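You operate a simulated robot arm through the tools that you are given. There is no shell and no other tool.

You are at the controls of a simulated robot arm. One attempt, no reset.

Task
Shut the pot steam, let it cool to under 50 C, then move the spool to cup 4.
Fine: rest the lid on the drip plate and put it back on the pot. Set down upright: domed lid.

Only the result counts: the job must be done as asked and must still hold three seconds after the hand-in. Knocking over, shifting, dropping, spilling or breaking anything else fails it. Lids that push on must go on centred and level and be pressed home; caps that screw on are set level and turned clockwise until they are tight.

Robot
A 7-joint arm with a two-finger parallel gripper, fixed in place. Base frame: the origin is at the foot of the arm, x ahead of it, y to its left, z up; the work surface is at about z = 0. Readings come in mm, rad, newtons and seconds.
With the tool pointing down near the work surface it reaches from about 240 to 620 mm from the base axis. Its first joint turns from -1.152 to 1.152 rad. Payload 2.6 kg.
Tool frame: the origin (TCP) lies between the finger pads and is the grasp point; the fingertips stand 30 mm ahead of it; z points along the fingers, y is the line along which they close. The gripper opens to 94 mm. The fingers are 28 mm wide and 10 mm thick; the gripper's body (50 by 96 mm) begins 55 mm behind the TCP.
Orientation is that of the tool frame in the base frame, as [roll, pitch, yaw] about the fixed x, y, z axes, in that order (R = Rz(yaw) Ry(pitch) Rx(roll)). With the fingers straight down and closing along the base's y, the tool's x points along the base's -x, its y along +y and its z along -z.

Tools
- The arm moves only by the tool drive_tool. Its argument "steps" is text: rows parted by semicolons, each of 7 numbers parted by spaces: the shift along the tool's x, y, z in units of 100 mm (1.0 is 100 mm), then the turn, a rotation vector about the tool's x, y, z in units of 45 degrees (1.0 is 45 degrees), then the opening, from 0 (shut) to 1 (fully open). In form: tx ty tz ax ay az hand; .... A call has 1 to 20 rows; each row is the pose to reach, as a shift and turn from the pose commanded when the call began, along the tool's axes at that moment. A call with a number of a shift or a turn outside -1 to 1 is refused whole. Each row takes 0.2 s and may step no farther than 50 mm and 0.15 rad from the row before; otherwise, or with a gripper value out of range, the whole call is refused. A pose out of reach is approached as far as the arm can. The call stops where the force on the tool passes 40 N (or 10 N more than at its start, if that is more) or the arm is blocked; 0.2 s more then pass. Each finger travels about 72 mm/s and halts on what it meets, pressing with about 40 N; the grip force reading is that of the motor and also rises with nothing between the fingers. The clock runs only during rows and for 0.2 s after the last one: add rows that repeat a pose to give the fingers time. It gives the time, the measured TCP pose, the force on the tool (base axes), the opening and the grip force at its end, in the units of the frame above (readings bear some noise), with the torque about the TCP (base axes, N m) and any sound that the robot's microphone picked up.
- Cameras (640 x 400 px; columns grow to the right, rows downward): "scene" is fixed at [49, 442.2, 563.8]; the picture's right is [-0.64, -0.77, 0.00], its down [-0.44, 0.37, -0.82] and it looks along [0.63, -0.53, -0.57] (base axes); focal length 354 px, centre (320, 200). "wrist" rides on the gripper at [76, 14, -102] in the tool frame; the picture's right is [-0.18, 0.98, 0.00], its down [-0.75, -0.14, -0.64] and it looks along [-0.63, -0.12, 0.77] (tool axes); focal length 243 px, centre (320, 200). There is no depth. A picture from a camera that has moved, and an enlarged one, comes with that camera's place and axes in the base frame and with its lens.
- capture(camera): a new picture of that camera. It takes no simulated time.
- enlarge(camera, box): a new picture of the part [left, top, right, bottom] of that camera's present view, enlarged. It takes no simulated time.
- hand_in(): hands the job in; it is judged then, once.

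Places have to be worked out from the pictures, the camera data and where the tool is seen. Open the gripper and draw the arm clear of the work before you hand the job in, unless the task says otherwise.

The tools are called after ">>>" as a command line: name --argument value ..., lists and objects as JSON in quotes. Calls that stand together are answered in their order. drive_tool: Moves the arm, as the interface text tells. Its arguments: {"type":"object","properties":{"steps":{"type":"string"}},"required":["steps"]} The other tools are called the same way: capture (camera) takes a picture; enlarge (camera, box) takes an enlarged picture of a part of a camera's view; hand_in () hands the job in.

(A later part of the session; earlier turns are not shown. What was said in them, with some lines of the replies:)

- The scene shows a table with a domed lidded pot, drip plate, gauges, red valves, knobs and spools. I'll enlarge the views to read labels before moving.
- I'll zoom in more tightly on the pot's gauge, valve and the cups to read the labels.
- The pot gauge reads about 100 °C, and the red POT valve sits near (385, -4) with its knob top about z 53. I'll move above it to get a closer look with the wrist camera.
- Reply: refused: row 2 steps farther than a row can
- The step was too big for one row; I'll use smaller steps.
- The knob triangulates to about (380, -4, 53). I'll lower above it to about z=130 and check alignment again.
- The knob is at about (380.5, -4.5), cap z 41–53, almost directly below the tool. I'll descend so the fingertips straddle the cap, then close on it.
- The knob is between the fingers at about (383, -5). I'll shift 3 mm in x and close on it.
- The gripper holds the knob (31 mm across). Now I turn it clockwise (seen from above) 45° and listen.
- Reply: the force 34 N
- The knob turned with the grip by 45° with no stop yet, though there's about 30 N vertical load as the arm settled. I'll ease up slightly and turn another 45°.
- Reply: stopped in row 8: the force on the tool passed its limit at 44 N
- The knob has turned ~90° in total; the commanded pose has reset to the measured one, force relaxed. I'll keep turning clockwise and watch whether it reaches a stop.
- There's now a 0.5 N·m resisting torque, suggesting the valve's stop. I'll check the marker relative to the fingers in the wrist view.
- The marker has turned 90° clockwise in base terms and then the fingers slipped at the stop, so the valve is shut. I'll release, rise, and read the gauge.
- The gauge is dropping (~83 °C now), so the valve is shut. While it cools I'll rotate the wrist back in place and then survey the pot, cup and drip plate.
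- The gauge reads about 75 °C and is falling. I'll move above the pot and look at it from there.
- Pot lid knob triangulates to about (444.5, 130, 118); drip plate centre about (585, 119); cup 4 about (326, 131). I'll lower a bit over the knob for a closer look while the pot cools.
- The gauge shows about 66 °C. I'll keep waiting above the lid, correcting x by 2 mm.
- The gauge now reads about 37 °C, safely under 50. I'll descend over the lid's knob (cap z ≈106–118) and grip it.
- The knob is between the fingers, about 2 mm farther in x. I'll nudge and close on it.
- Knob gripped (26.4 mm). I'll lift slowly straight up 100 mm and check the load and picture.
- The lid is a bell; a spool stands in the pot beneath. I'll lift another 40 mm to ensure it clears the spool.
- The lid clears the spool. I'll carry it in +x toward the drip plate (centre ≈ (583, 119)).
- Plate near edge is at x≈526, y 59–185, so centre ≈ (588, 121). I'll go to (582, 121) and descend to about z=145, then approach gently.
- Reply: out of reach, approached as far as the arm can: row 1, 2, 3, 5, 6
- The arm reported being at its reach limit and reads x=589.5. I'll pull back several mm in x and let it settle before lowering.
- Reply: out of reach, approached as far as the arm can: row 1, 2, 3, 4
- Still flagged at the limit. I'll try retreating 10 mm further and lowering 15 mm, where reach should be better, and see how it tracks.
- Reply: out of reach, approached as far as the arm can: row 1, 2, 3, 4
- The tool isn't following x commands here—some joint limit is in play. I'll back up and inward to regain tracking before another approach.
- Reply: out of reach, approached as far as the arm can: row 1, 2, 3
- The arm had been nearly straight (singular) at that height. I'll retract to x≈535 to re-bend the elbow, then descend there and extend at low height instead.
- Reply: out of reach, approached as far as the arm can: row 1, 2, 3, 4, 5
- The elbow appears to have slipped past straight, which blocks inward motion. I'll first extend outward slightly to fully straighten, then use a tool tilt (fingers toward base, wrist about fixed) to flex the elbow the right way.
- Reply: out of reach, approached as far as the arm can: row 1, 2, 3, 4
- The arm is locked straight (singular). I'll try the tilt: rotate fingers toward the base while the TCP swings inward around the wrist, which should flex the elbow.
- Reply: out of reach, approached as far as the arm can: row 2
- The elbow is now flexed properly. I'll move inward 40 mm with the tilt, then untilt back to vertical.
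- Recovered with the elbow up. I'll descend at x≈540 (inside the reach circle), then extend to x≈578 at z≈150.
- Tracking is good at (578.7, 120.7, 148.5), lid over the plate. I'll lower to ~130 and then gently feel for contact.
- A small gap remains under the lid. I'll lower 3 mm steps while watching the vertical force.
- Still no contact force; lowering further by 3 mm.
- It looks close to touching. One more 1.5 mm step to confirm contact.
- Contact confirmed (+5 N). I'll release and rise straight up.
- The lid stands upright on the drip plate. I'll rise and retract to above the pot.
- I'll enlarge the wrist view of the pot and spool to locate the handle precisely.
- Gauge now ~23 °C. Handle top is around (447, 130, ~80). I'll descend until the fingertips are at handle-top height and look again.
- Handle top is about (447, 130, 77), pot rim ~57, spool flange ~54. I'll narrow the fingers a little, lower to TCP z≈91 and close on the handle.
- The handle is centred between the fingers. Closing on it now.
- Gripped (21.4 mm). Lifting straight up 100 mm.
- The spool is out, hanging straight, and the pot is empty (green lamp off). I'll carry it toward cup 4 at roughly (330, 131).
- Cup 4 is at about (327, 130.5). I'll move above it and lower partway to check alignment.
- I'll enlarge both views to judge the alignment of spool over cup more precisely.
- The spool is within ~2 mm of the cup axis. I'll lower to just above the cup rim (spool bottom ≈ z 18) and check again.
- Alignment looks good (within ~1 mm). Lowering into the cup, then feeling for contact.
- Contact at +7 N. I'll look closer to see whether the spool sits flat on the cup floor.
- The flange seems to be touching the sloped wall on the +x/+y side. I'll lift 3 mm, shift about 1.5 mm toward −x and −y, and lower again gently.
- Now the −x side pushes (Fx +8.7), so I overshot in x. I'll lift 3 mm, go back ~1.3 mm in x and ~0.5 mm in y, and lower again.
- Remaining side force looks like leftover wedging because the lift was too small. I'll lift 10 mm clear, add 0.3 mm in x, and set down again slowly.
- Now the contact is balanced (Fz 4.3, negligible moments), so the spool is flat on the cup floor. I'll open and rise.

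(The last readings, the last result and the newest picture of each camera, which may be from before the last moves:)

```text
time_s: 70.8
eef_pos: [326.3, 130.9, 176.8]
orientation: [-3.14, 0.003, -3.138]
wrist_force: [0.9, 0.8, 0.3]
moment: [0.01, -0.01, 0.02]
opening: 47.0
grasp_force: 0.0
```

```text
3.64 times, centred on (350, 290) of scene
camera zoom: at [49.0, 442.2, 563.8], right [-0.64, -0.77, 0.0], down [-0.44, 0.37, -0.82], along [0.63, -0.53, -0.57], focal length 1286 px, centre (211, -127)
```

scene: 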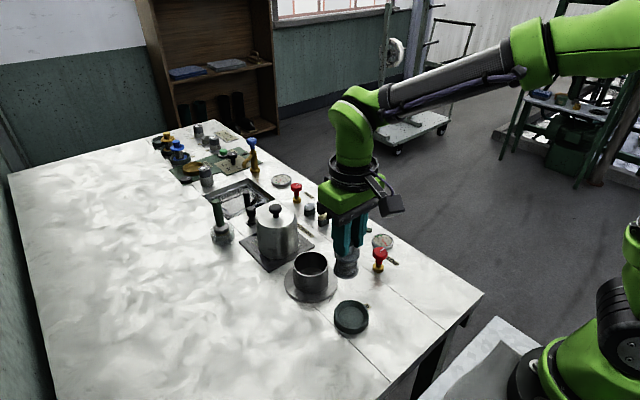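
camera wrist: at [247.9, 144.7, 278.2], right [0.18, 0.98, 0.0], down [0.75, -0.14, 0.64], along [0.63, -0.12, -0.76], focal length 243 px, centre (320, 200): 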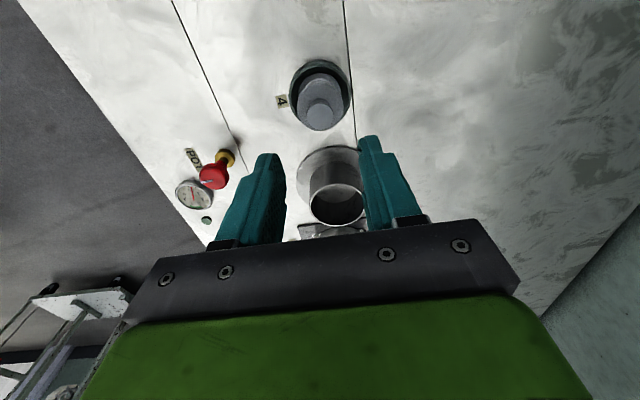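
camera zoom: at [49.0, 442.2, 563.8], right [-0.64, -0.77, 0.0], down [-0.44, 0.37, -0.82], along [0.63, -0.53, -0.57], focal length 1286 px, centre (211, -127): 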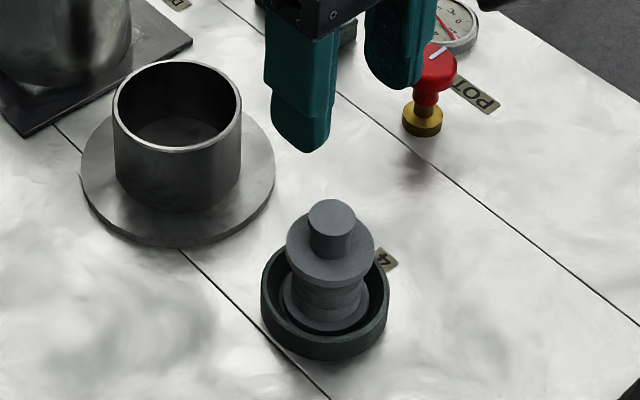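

The spool stands upright in cup 4. Now I return to the lid on the drip plate, staying low to remain inside the reach.

>>> drive_tool --steps "-0.3 0 0 0 0 0 0.6; -0.6 0 0 0 0 0 0.6; -0.9 0 0 0 0 0 0.6; -1.0 0 0 0 0 0 0.6"

>>> drive_tool --steps "-0.3 -0.03 0 0 0 0 0.6; -0.6 -0.06 0 0 0 0 0.6; -0.9 -0.1 0 0 0 0 0.6; -1.0 -0.11 0.05 0 0 0 0.6; -1.0 -0.11 0.1 0 0 0 0.6"

>>> drive_tool --steps "-0.2 0 0.05 0 0 0 0.6; -0.4 0 0.1 0 0 0 0.6; -0.52 0 0.1 0 0 0 0.6; -0.52 0 0.1 0 0 0 0.6"

>>> capture --camera "wrist"

>>> enlarge --camera "scene" --box '[205, 145, 355, 305]'

```text
time_s: 71.8
eef_pos: [426.3, 130.5, 177.4]
orientation: [3.141, 0.004, -3.141]
wrist_force: [0.2, 0.4, -0.6]
moment: [0.0, -0.03, -0.01]
opening: 56.3
grasp_force: 0.0
```

```text
time_s: 73.0
eef_pos: [525.7, 118.1, 165.9]
orientation: [3.141, 0.003, 3.14]
wrist_force: [0.3, 0.7, 0.2]
moment: [0.03, -0.01, 0.02]
opening: 56.6
grasp_force: 0.0
```

```text
time_s: 74.0
eef_pos: [576.7, 120.3, 157.1]
orientation: [3.141, 0.004, -3.141]
wrist_force: [0.4, -0.1, -0.5]
moment: [0.01, 0.0, -0.02]
opening: 56.6
grasp_force: 0.1
```

```text
taken
camera wrist: at [499.4, 134.2, 258.5], right [0.18, 0.98, 0.0], down [0.75, -0.14, 0.64], along [0.63, -0.12, -0.76], focal length 243 px, centre (320, 200)
```

wrist: 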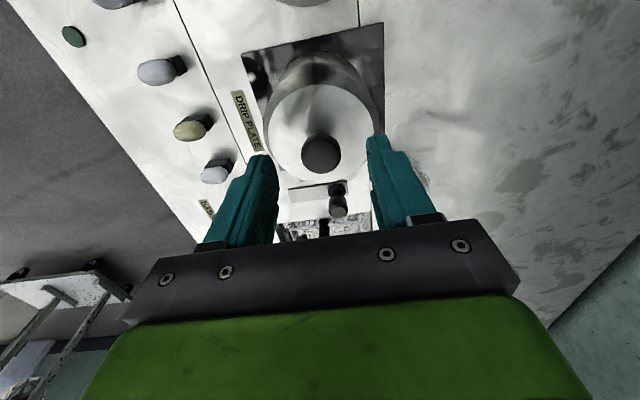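

```text
2.50 times, centred on (280, 225) of scene
camera zoom: at [49.0, 442.2, 563.8], right [-0.64, -0.77, 0.0], down [-0.44, 0.37, -0.82], along [0.63, -0.53, -0.57], focal length 884 px, centre (420, 138)
```

zoom: 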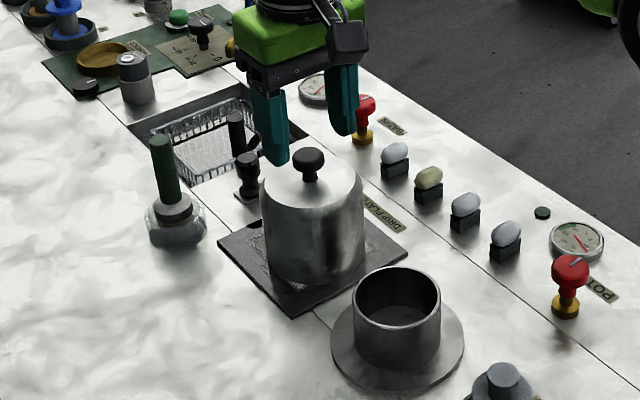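

The lid is right below. I'll adjust x by +1 mm, lower to TCP z≈125 and compare the knob's place in view before gripping.

>>> drive_tool --steps "-0.01 0 0.1 0 0 0 0.6; -0.01 0 0.2 0 0 0 0.6; -0.01 0 0.28 0 0 0 0.6; -0.01 0 0.315 0 0 0 0.6; -0.01 0 0.315 0 0 0 0.6"

>>> capture --camera "wrist"

```text
time_s: 75.2
eef_pos: [578.4, 118.4, 123.8]
orientation: [3.141, 0.003, 3.141]
wrist_force: [0.1, -0.4, -0.4]
moment: [-0.02, 0.02, 0.02]
opening: 56.4
grasp_force: 0.0
```

```text
taken
camera wrist: at [501.1, 132.1, 226.0], right [0.18, 0.98, 0.0], down [0.75, -0.14, 0.64], along [0.63, -0.12, -0.76], focal length 243 px, centre (320, 200)
```

wrist: 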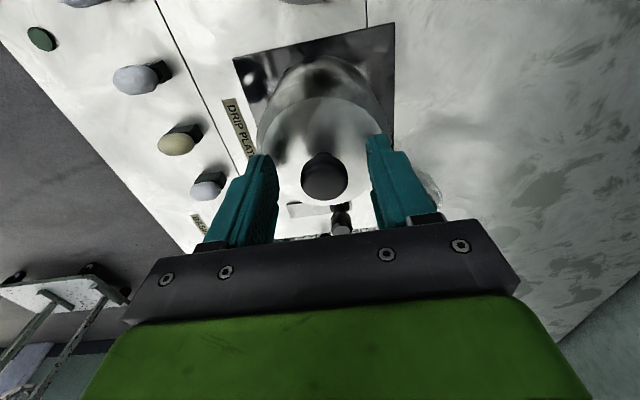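

x matches the earlier grip; the knob is ~2 mm toward +y. I'll shift +1.8 mm in y and close.

>>> drive_tool --steps "0 0.018 0 0 0 0 0.6; 0 0.018 0 0 0 0 0.4; 0 0.018 0 0 0 0 0.2; 0 0.018 0 0 0 0 0; 0 0.018 0 0 0 0 0; 0 0.018 0 0 0 0 0"

>>> capture --camera "wrist"

```text
time_s: 76.5
eef_pos: [578.3, 121.2, 125.7]
orientation: [-3.141, 0.004, 3.141]
wrist_force: [1.0, -0.5, 0.8]
moment: [0.0, 0.0, 0.01]
opening: 26.3
grasp_force: 39.9
```

```text
taken
camera wrist: at [500.7, 134.4, 226.5], right [0.18, 0.98, 0.0], down [0.75, -0.14, 0.64], along [0.63, -0.12, -0.76], focal length 243 px, centre (320, 200)
```

wrist: 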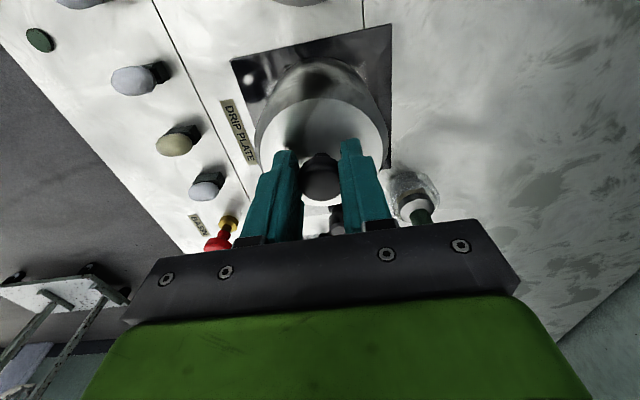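

Grip matches the earlier one. I'll lift and retract along a path inside the reach limit toward the pot.

>>> drive_tool --steps "0 0 -0.05 0 0 0 0; 0 0 -0.12 0 0 0 0; 0 0 -0.2 0 0 0 0; 0.15 0 -0.3 0 0 0 0; 0.3 0 -0.5 0 0 0 0; 0.4 0.01 -0.75 0 0 0 0; 0.6 0.03 -0.9 0 0 0 0; 0.8 0.06 -0.95 0 0 0 0; 1.0 0.09 -0.95 0 0 0 0; 1.0 0.09 -0.95 0 0 0 0"

>>> enlarge --camera "scene" --box '[225, 135, 385, 315]'

```text
time_s: 78.8
eef_pos: [477.3, 129.2, 218.6]
orientation: [3.139, 0.004, -3.141]
wrist_force: [0.1, -0.4, -0.6]
moment: [0.02, 0.02, -0.03]
opening: 26.9
grasp_force: 40.0
```

```text
2.22 times, centred on (305, 225) of scene
camera zoom: at [49.0, 442.2, 563.7], right [-0.64, -0.77, 0.0], down [-0.44, 0.37, -0.82], along [0.63, -0.53, -0.57], focal length 786 px, centre (353, 144)
```

zoom: 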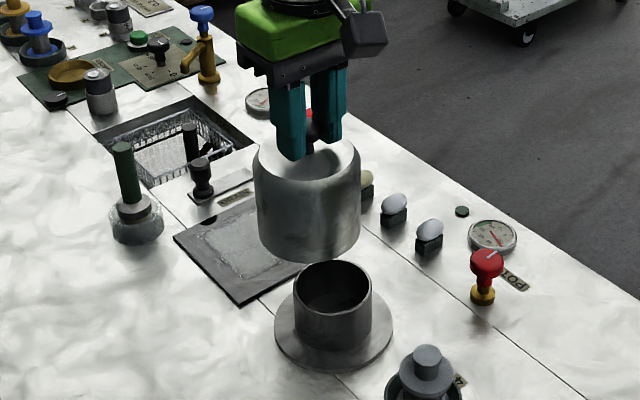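

Moving over the pot to the original lid position (TCP ≈ (444.3, 129.9)); I'll take readings and pictures before lowering.

>>> drive_tool --steps "0.15 0 0 0 0 0 0; 0.3 0.003 0 0 0 0 0; 0.333 0.005 0 0 0 0 0; 0.333 0.005 0 0 0 0 0; 0.333 0.005 0 0 0 0 0"

>>> drive_tool --steps "0 0 0.1 0 0 0 0; 0 0 0.15 0 0 0 0; 0 0 0.15 0 0 0 0"

>>> capture --camera "wrist"

>>> enlarge --camera "scene" --box '[265, 195, 365, 305]'

```text
time_s: 80.0
eef_pos: [445.0, 129.9, 218.6]
orientation: [-3.141, 0.003, -3.141]
wrist_force: [0.0, 0.2, 0.0]
moment: [0.01, -0.02, -0.01]
opening: 26.4
grasp_force: 40.3
```

```text
time_s: 80.8
eef_pos: [443.2, 130.4, 204.4]
orientation: [-3.142, 0.003, -3.141]
wrist_force: [-1.1, 0.0, -1.4]
moment: [-0.03, 0.01, -0.02]
opening: 26.5
grasp_force: 40.1
```

```text
taken
camera wrist: at [366.4, 144.2, 305.6], right [0.18, 0.98, 0.0], down [0.75, -0.14, 0.64], along [0.63, -0.12, -0.76], focal length 243 px, centre (320, 200)
```

wrist: 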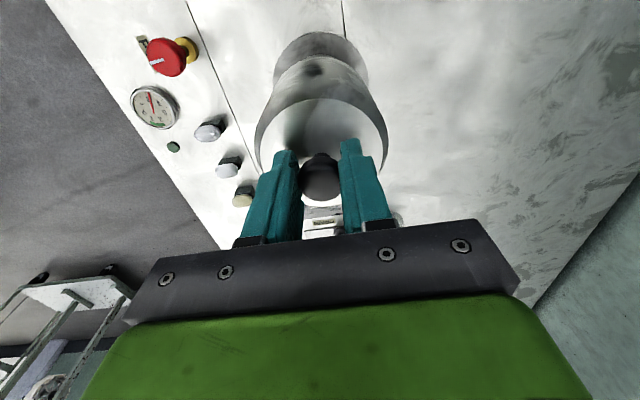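

```text
3.64 times, centred on (315, 250) of scene
camera zoom: at [49.0, 442.2, 563.7], right [-0.64, -0.77, 0.0], down [-0.44, 0.37, -0.82], along [0.63, -0.53, -0.57], focal length 1286 px, centre (338, 18)
```

zoom: 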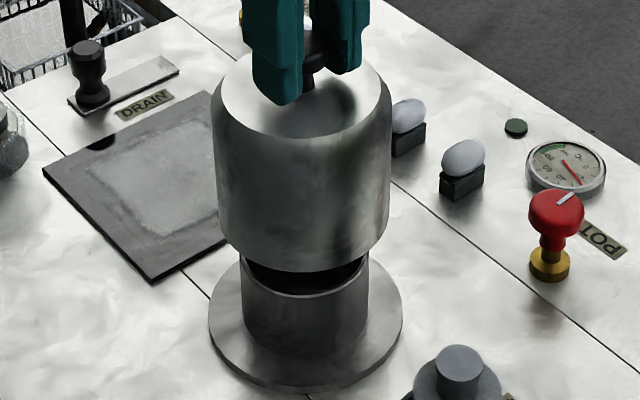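

Lid is above the pot and nearly concentric. I'll lower until the lid's bottom edge is just above the rim and check concentricity again.

>>> drive_tool --steps "0 0 0.08 0 0 0 0; 0 0 0.15 0 0 0 0; 0 0 0.15 0 0 0 0; 0 0 0.15 0 0 0 0"

>>> enlarge --camera "scene" --box '[275, 225, 345, 305]'

>>> enlarge --camera "wrist" --box '[240, 20, 400, 200]'

```text
time_s: 81.8
eef_pos: [445.1, 130.8, 188.3]
orientation: [3.14, 0.003, 3.14]
wrist_force: [-0.2, -0.2, -0.8]
moment: [0.04, 0.0, -0.04]
opening: 26.2
grasp_force: 39.8
```

```text
5.00 times, centred on (310, 265) of scene
camera zoom: at [49.0, 442.2, 563.7], right [-0.64, -0.77, 0.0], down [-0.44, 0.37, -0.82], along [0.63, -0.53, -0.57], focal length 1768 px, centre (370, -125)
```

zoom: 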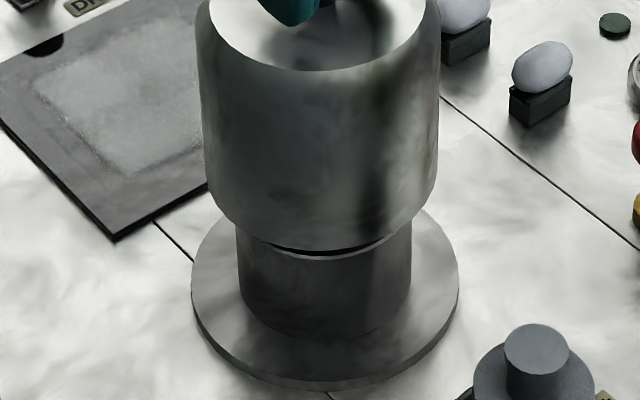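

```text
2.22 times, centred on (320, 110) of wrist
camera zoom: at [367.6, 144.2, 290.8], right [0.18, 0.98, 0.0], down [0.75, -0.14, 0.64], along [0.63, -0.12, -0.77], focal length 539 px, centre (320, 400)
```

zoom: 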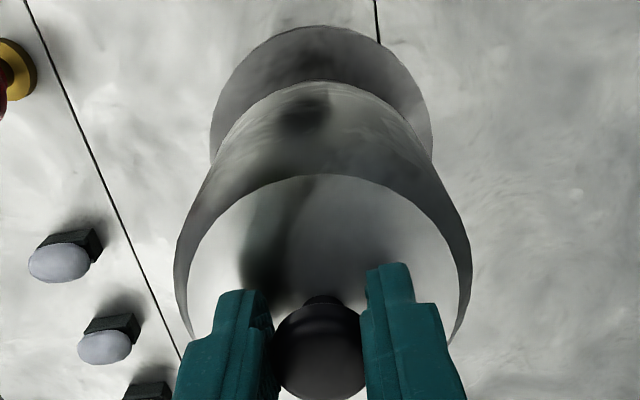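

Lid and pot look concentric within ~1 mm. Lowering over the pot, watching the forces.

>>> drive_tool --steps "0 0 0.06 0 0 0 0; 0 0 0.12 0 0 0 0; 0 0 0.18 0 0 0 0; 0 0 0.24 0 0 0 0; 0 0 0.3 0 0 0 0; 0 0 0.3 0 0 0 0"

```text
time_s: 83.2
eef_pos: [445.6, 130.3, 159.2]
orientation: [3.14, 0.001, 3.141]
wrist_force: [0.2, -0.5, -0.2]
moment: [0.02, 0.0, 0.02]
opening: 26.4
grasp_force: 39.9
```

No contact forces. Continuing down to about z=134.

>>> drive_tool --steps "0 0 0.06 0 0 0 0; 0 0 0.12 0 0 0 0; 0 0 0.18 0 0 0 0; 0 0 0.24 0 0 0 0; 0 0 0.24 0 0 0 0"

>>> enlarge --camera "scene" --box '[275, 225, 345, 305]'

```text
time_s: 84.3
eef_pos: [446.6, 131.2, 134.2]
orientation: [3.141, 0.002, -3.14]
wrist_force: [0.1, -0.3, -0.8]
moment: [-0.01, 0.0, 0.03]
opening: 26.6
grasp_force: 39.9
```

```text
5.00 times, centred on (310, 265) of scene
camera zoom: at [49.0, 442.2, 563.7], right [-0.64, -0.77, 0.0], down [-0.44, 0.37, -0.82], along [0.63, -0.53, -0.57], focal length 1768 px, centre (370, -125)
```

zoom: 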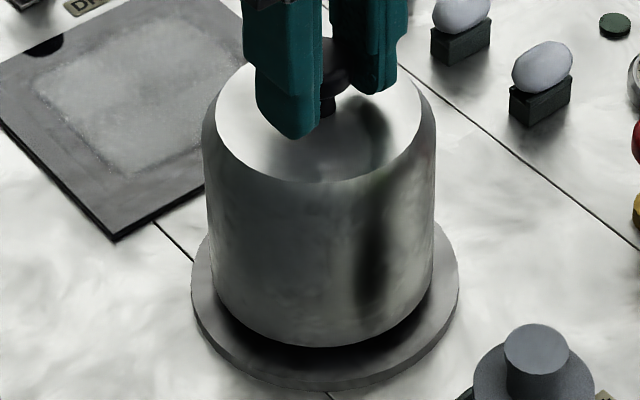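

The lid is about 1 mm off toward +x/+y versus its original place; I'll correct that while lowering to z≈130.

>>> drive_tool --steps "0.012 -0.009 0 0 0 0 0; 0.012 -0.009 0.02 0 0 0 0; 0.012 -0.009 0.04 0 0 0 0; 0.012 -0.009 0.04 0 0 0 0"

>>> enlarge --camera "scene" --box '[275, 225, 345, 305]'

>>> enlarge --camera "wrist" --box '[240, 20, 400, 200]'

```text
time_s: 85.3
eef_pos: [444.2, 129.2, 131.0]
orientation: [3.141, 0.004, 3.14]
wrist_force: [-0.2, -0.4, -0.1]
moment: [-0.01, 0.0, -0.01]
opening: 26.4
grasp_force: 40.1
```

```text
5.00 times, centred on (310, 265) of scene
camera zoom: at [49.0, 442.2, 563.7], right [-0.64, -0.77, 0.0], down [-0.44, 0.37, -0.82], along [0.63, -0.53, -0.57], focal length 1768 px, centre (370, -125)
```

zoom: 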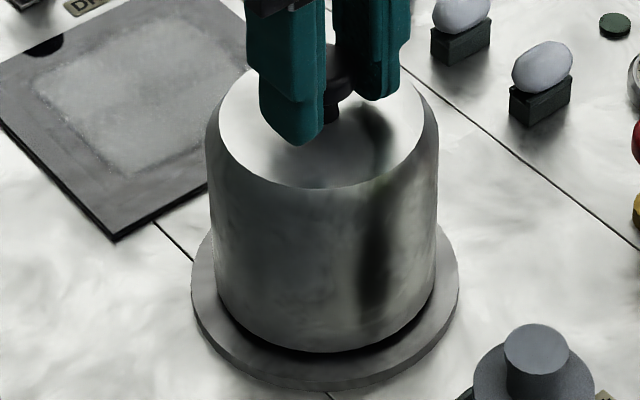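

```text
2.22 times, centred on (320, 110) of wrist
camera zoom: at [367.9, 143.2, 232.3], right [0.18, 0.98, 0.0], down [0.75, -0.14, 0.64], along [0.63, -0.12, -0.76], focal length 539 px, centre (320, 400)
```

zoom: 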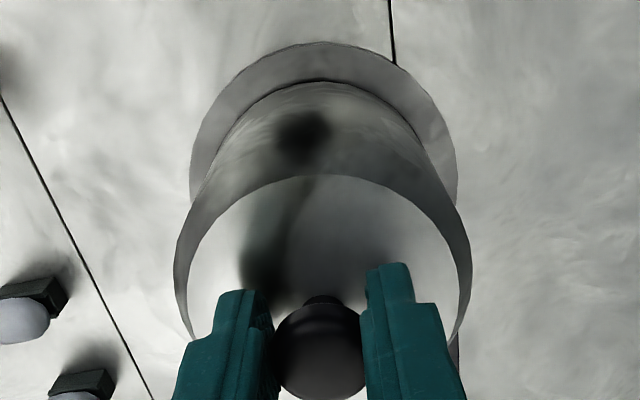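

Concentricity now matches the original. I'll lower the last millimetres until contact.

>>> drive_tool --steps "0 0 0.01 0 0 0 0; 0 0 0.02 0 0 0 0; 0 0 0.03 0 0 0 0; 0 0 0.03 0 0 0 0"

>>> enlarge --camera "scene" --box '[275, 225, 345, 305]'

```text
time_s: 86.3
eef_pos: [445.0, 128.8, 128.2]
orientation: [3.141, 0.004, 3.141]
wrist_force: [0.2, -0.2, -1.4]
moment: [0.01, 0.03, 0.02]
opening: 26.7
grasp_force: 39.9
```

```text
5.00 times, centred on (310, 265) of scene
camera zoom: at [49.0, 442.2, 563.7], right [-0.64, -0.77, 0.0], down [-0.44, 0.37, -0.82], along [0.63, -0.53, -0.57], focal length 1768 px, centre (370, -125)
```

zoom: 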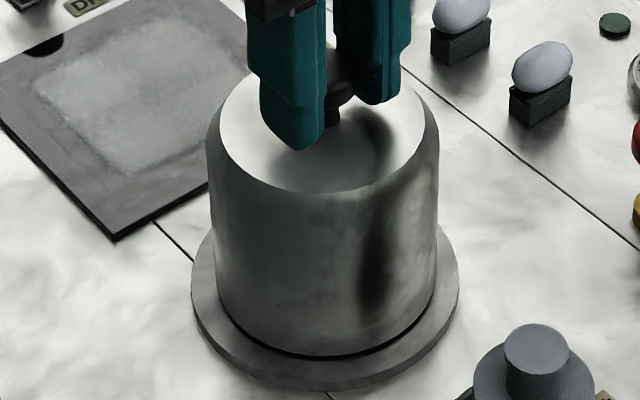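

Almost seated but still a thin gap and no contact force. Another 1.5–2 mm.

>>> drive_tool --steps "0 0 0.007 0 0 0 0; 0 0 0.014 0 0 0 0; 0 0 0.02 0 0 0 0; 0 0 0.02 0 0 0 0"

>>> enlarge --camera "scene" --box '[275, 225, 345, 305]'

```text
time_s: 87.3
eef_pos: [445.1, 130.8, 126.9]
orientation: [-3.141, 0.006, 3.14]
wrist_force: [0.7, 0.9, 4.4]
moment: [0.18, 0.01, -0.05]
opening: 26.5
grasp_force: 40.2
```

```text
5.00 times, centred on (310, 265) of scene
camera zoom: at [49.0, 442.2, 563.8], right [-0.64, -0.77, 0.0], down [-0.44, 0.37, -0.82], along [0.63, -0.53, -0.57], focal length 1768 px, centre (370, -125)
```

zoom: 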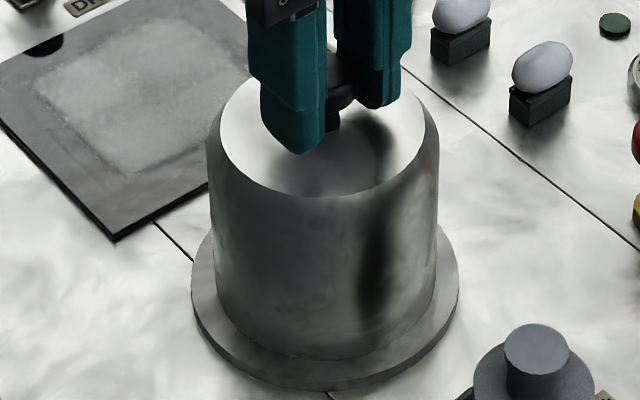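

Contact at 4.4 N and the gap is closed. I'll press down a little more to be sure it's home and level.

>>> drive_tool --steps "0 0 0.01 0 0 0 0; 0 0 0.02 0 0 0 0; 0 0 0.02 0 0 0 0; 0 0 0.02 0 0 0 0"

>>> enlarge --camera "scene" --box '[275, 225, 345, 305]'

```text
time_s: 88.3
eef_pos: [445.4, 129.7, 124.3]
orientation: [3.141, 0.008, -3.141]
wrist_force: [-4.2, -2.2, 26.0]
moment: [-0.03, -0.02, -0.04]
opening: 26.3
grasp_force: 40.1
```

```text
5.00 times, centred on (310, 265) of scene
camera zoom: at [48.9, 442.2, 563.8], right [-0.64, -0.77, 0.0], down [-0.44, 0.37, -0.82], along [0.63, -0.53, -0.57], focal length 1768 px, centre (370, -125)
```

zoom: 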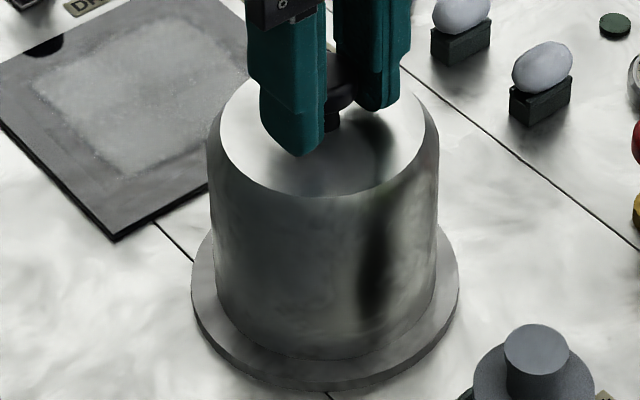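

Pressed with 26 N, moments near zero: seated and level. I'll ease off, open the fingers and rise.

>>> drive_tool --steps "0 0 -0.01 0 0 0 0; 0 0 -0.01 0 0 0 0.3; 0 0 -0.01 0 0 0 0.6; 0 0 -0.01 0 0 0 0.6; 0 0 -0.1 0 0 0 0.6; 0 0 -0.3 0 0 0 0.6; 0 0 -0.6 0 0 0 0.6; 0 0 -0.95 0 0 0 0.6; 0 0 -0.95 0 0 0 0.6"

>>> capture --camera "scene"

>>> capture --camera "wrist"

>>> enlarge --camera "scene" --box '[280, 230, 345, 310]'

```text
time_s: 90.3
eef_pos: [444.1, 131.2, 218.6]
orientation: [3.142, 0.004, -3.14]
wrist_force: [-0.2, 0.3, -0.5]
moment: [0.01, -0.02, 0.02]
opening: 56.4
grasp_force: 0.1
```

```text
taken
```

scene: 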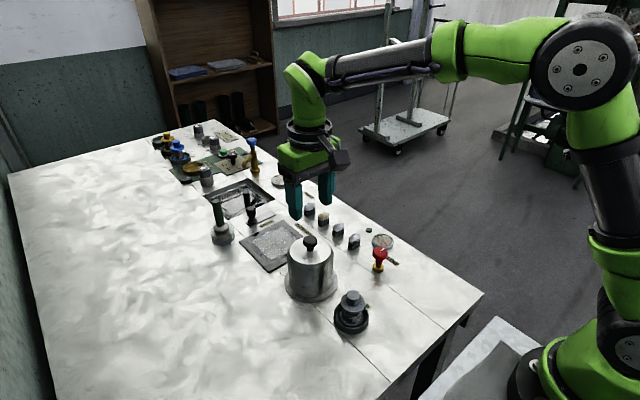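

```text
taken
camera wrist: at [366.9, 145.3, 320.6], right [0.18, 0.98, 0.0], down [0.75, -0.14, 0.64], along [0.63, -0.12, -0.76], focal length 243 px, centre (320, 200)
```

wrist: 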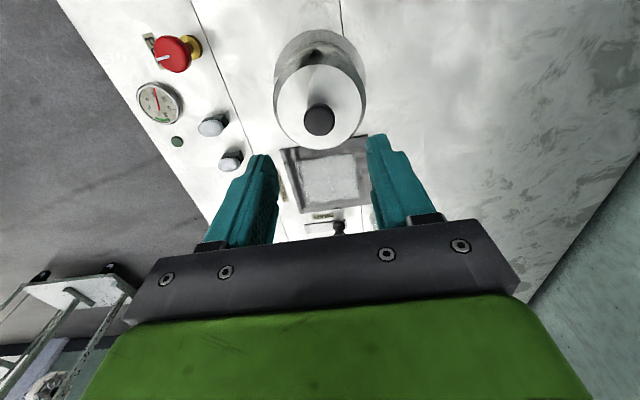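

```text
5.00 times, centred on (312, 270) of scene
camera zoom: at [49.0, 442.2, 563.8], right [-0.64, -0.77, 0.0], down [-0.44, 0.37, -0.82], along [0.63, -0.53, -0.57], focal length 1768 px, centre (358, -150)
```

zoom: 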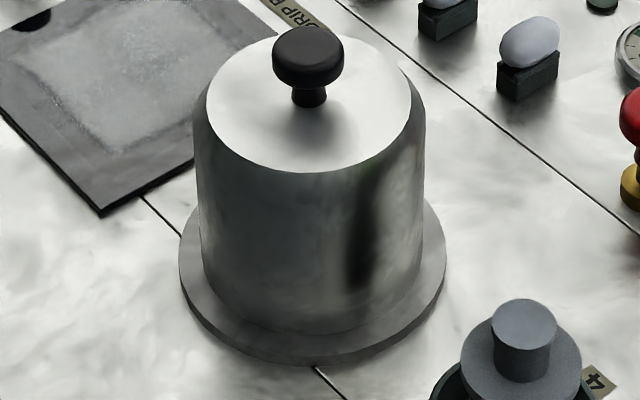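

The lid is back exactly as it was originally. I'll draw the arm up and clear, then check the spool and valve once more.

>>> drive_tool --steps "0.1 0 -0.3 0 0 0 0.8; 0.3 0 -0.6 0 0 0 1; 0.5 0 -0.9 0 0 0 1; 0.7 -0.1 -1.0 0 0 0 1; 0.7 -0.1 -1.0 0 0 0 1; 0.7 -0.1 -1.0 0 0 0 1"

>>> enlarge --camera "scene" --box '[325, 225, 415, 345]'

>>> capture --camera "wrist"

>>> enlarge --camera "scene" --box '[145, 115, 300, 260]'

```text
time_s: 91.8
eef_pos: [370.9, 118.4, 320.8]
orientation: [-3.14, 0.002, 3.141]
wrist_force: [0.3, 0.3, 0.3]
moment: [-0.04, 0.01, 0.01]
opening: 94.3
grasp_force: 0.0
```

```text
3.33 times, centred on (370, 285) of scene
camera zoom: at [49.0, 442.2, 563.8], right [-0.64, -0.77, 0.0], down [-0.44, 0.37, -0.82], along [0.63, -0.53, -0.57], focal length 1178 px, centre (153, -83)
```

zoom: 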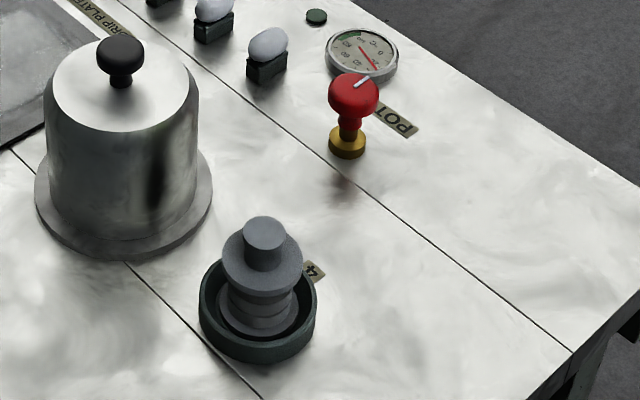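

```text
taken
camera wrist: at [293.9, 132.4, 422.4], right [0.18, 0.98, 0.0], down [0.75, -0.14, 0.64], along [0.63, -0.12, -0.76], focal length 243 px, centre (320, 200)
```

wrist: 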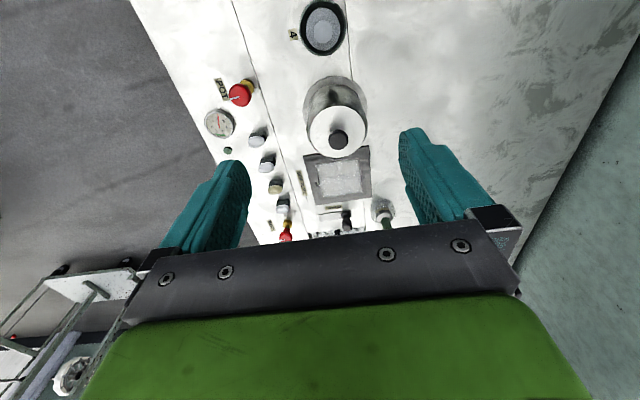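

```text
2.76 times, centred on (222, 188) of scene
camera zoom: at [49.0, 442.2, 563.8], right [-0.64, -0.77, 0.0], down [-0.44, 0.37, -0.82], along [0.63, -0.53, -0.57], focal length 975 px, centre (589, 234)
```

zoom: 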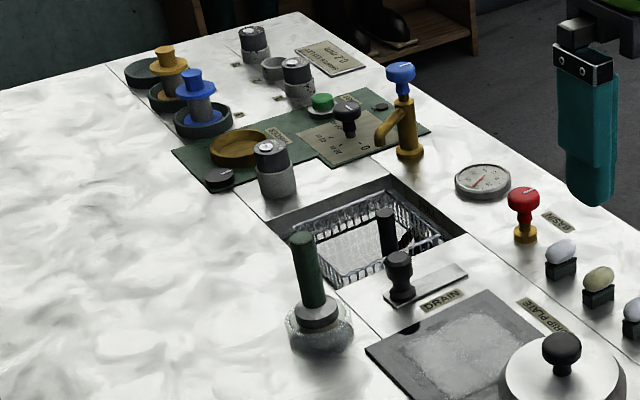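

The POT valve is shut, the gauge is cool, the spool stands in cup 4, the lid is seated on the pot, nothing else has moved, and the arm is clear with the gripper open. Handing in.

>>> hand_in

```text
The job is handed in.
```

The job is done and handed in. I haven't been told the result of the judging.

- **Steam:** I turned the POT valve about 90° clockwise until it hit its stop. The gauge fell from about 100 °C and read about 37 °C when I first lifted the lid. It was near 23 °C by the time I took out the spool.
- **Spool:** It was inside the pot. It now stands upright in cup 4, flat on the cup floor.
- **Lid:** I rested the domed lid upright on the drip plate, then put it back on the pot. I pressed it down with about 26 N, and it looks centred and level, as it was at the start.

The arm locked up at the edge of its reach while carrying the lid to the drip plate. To free it I tilted the lid about 18° in mid-air, then brought it level again before setting it down. It touched nothing during that.

In the last pictures nothing else on the table had moved. The arm was up and clear with the gripper open.
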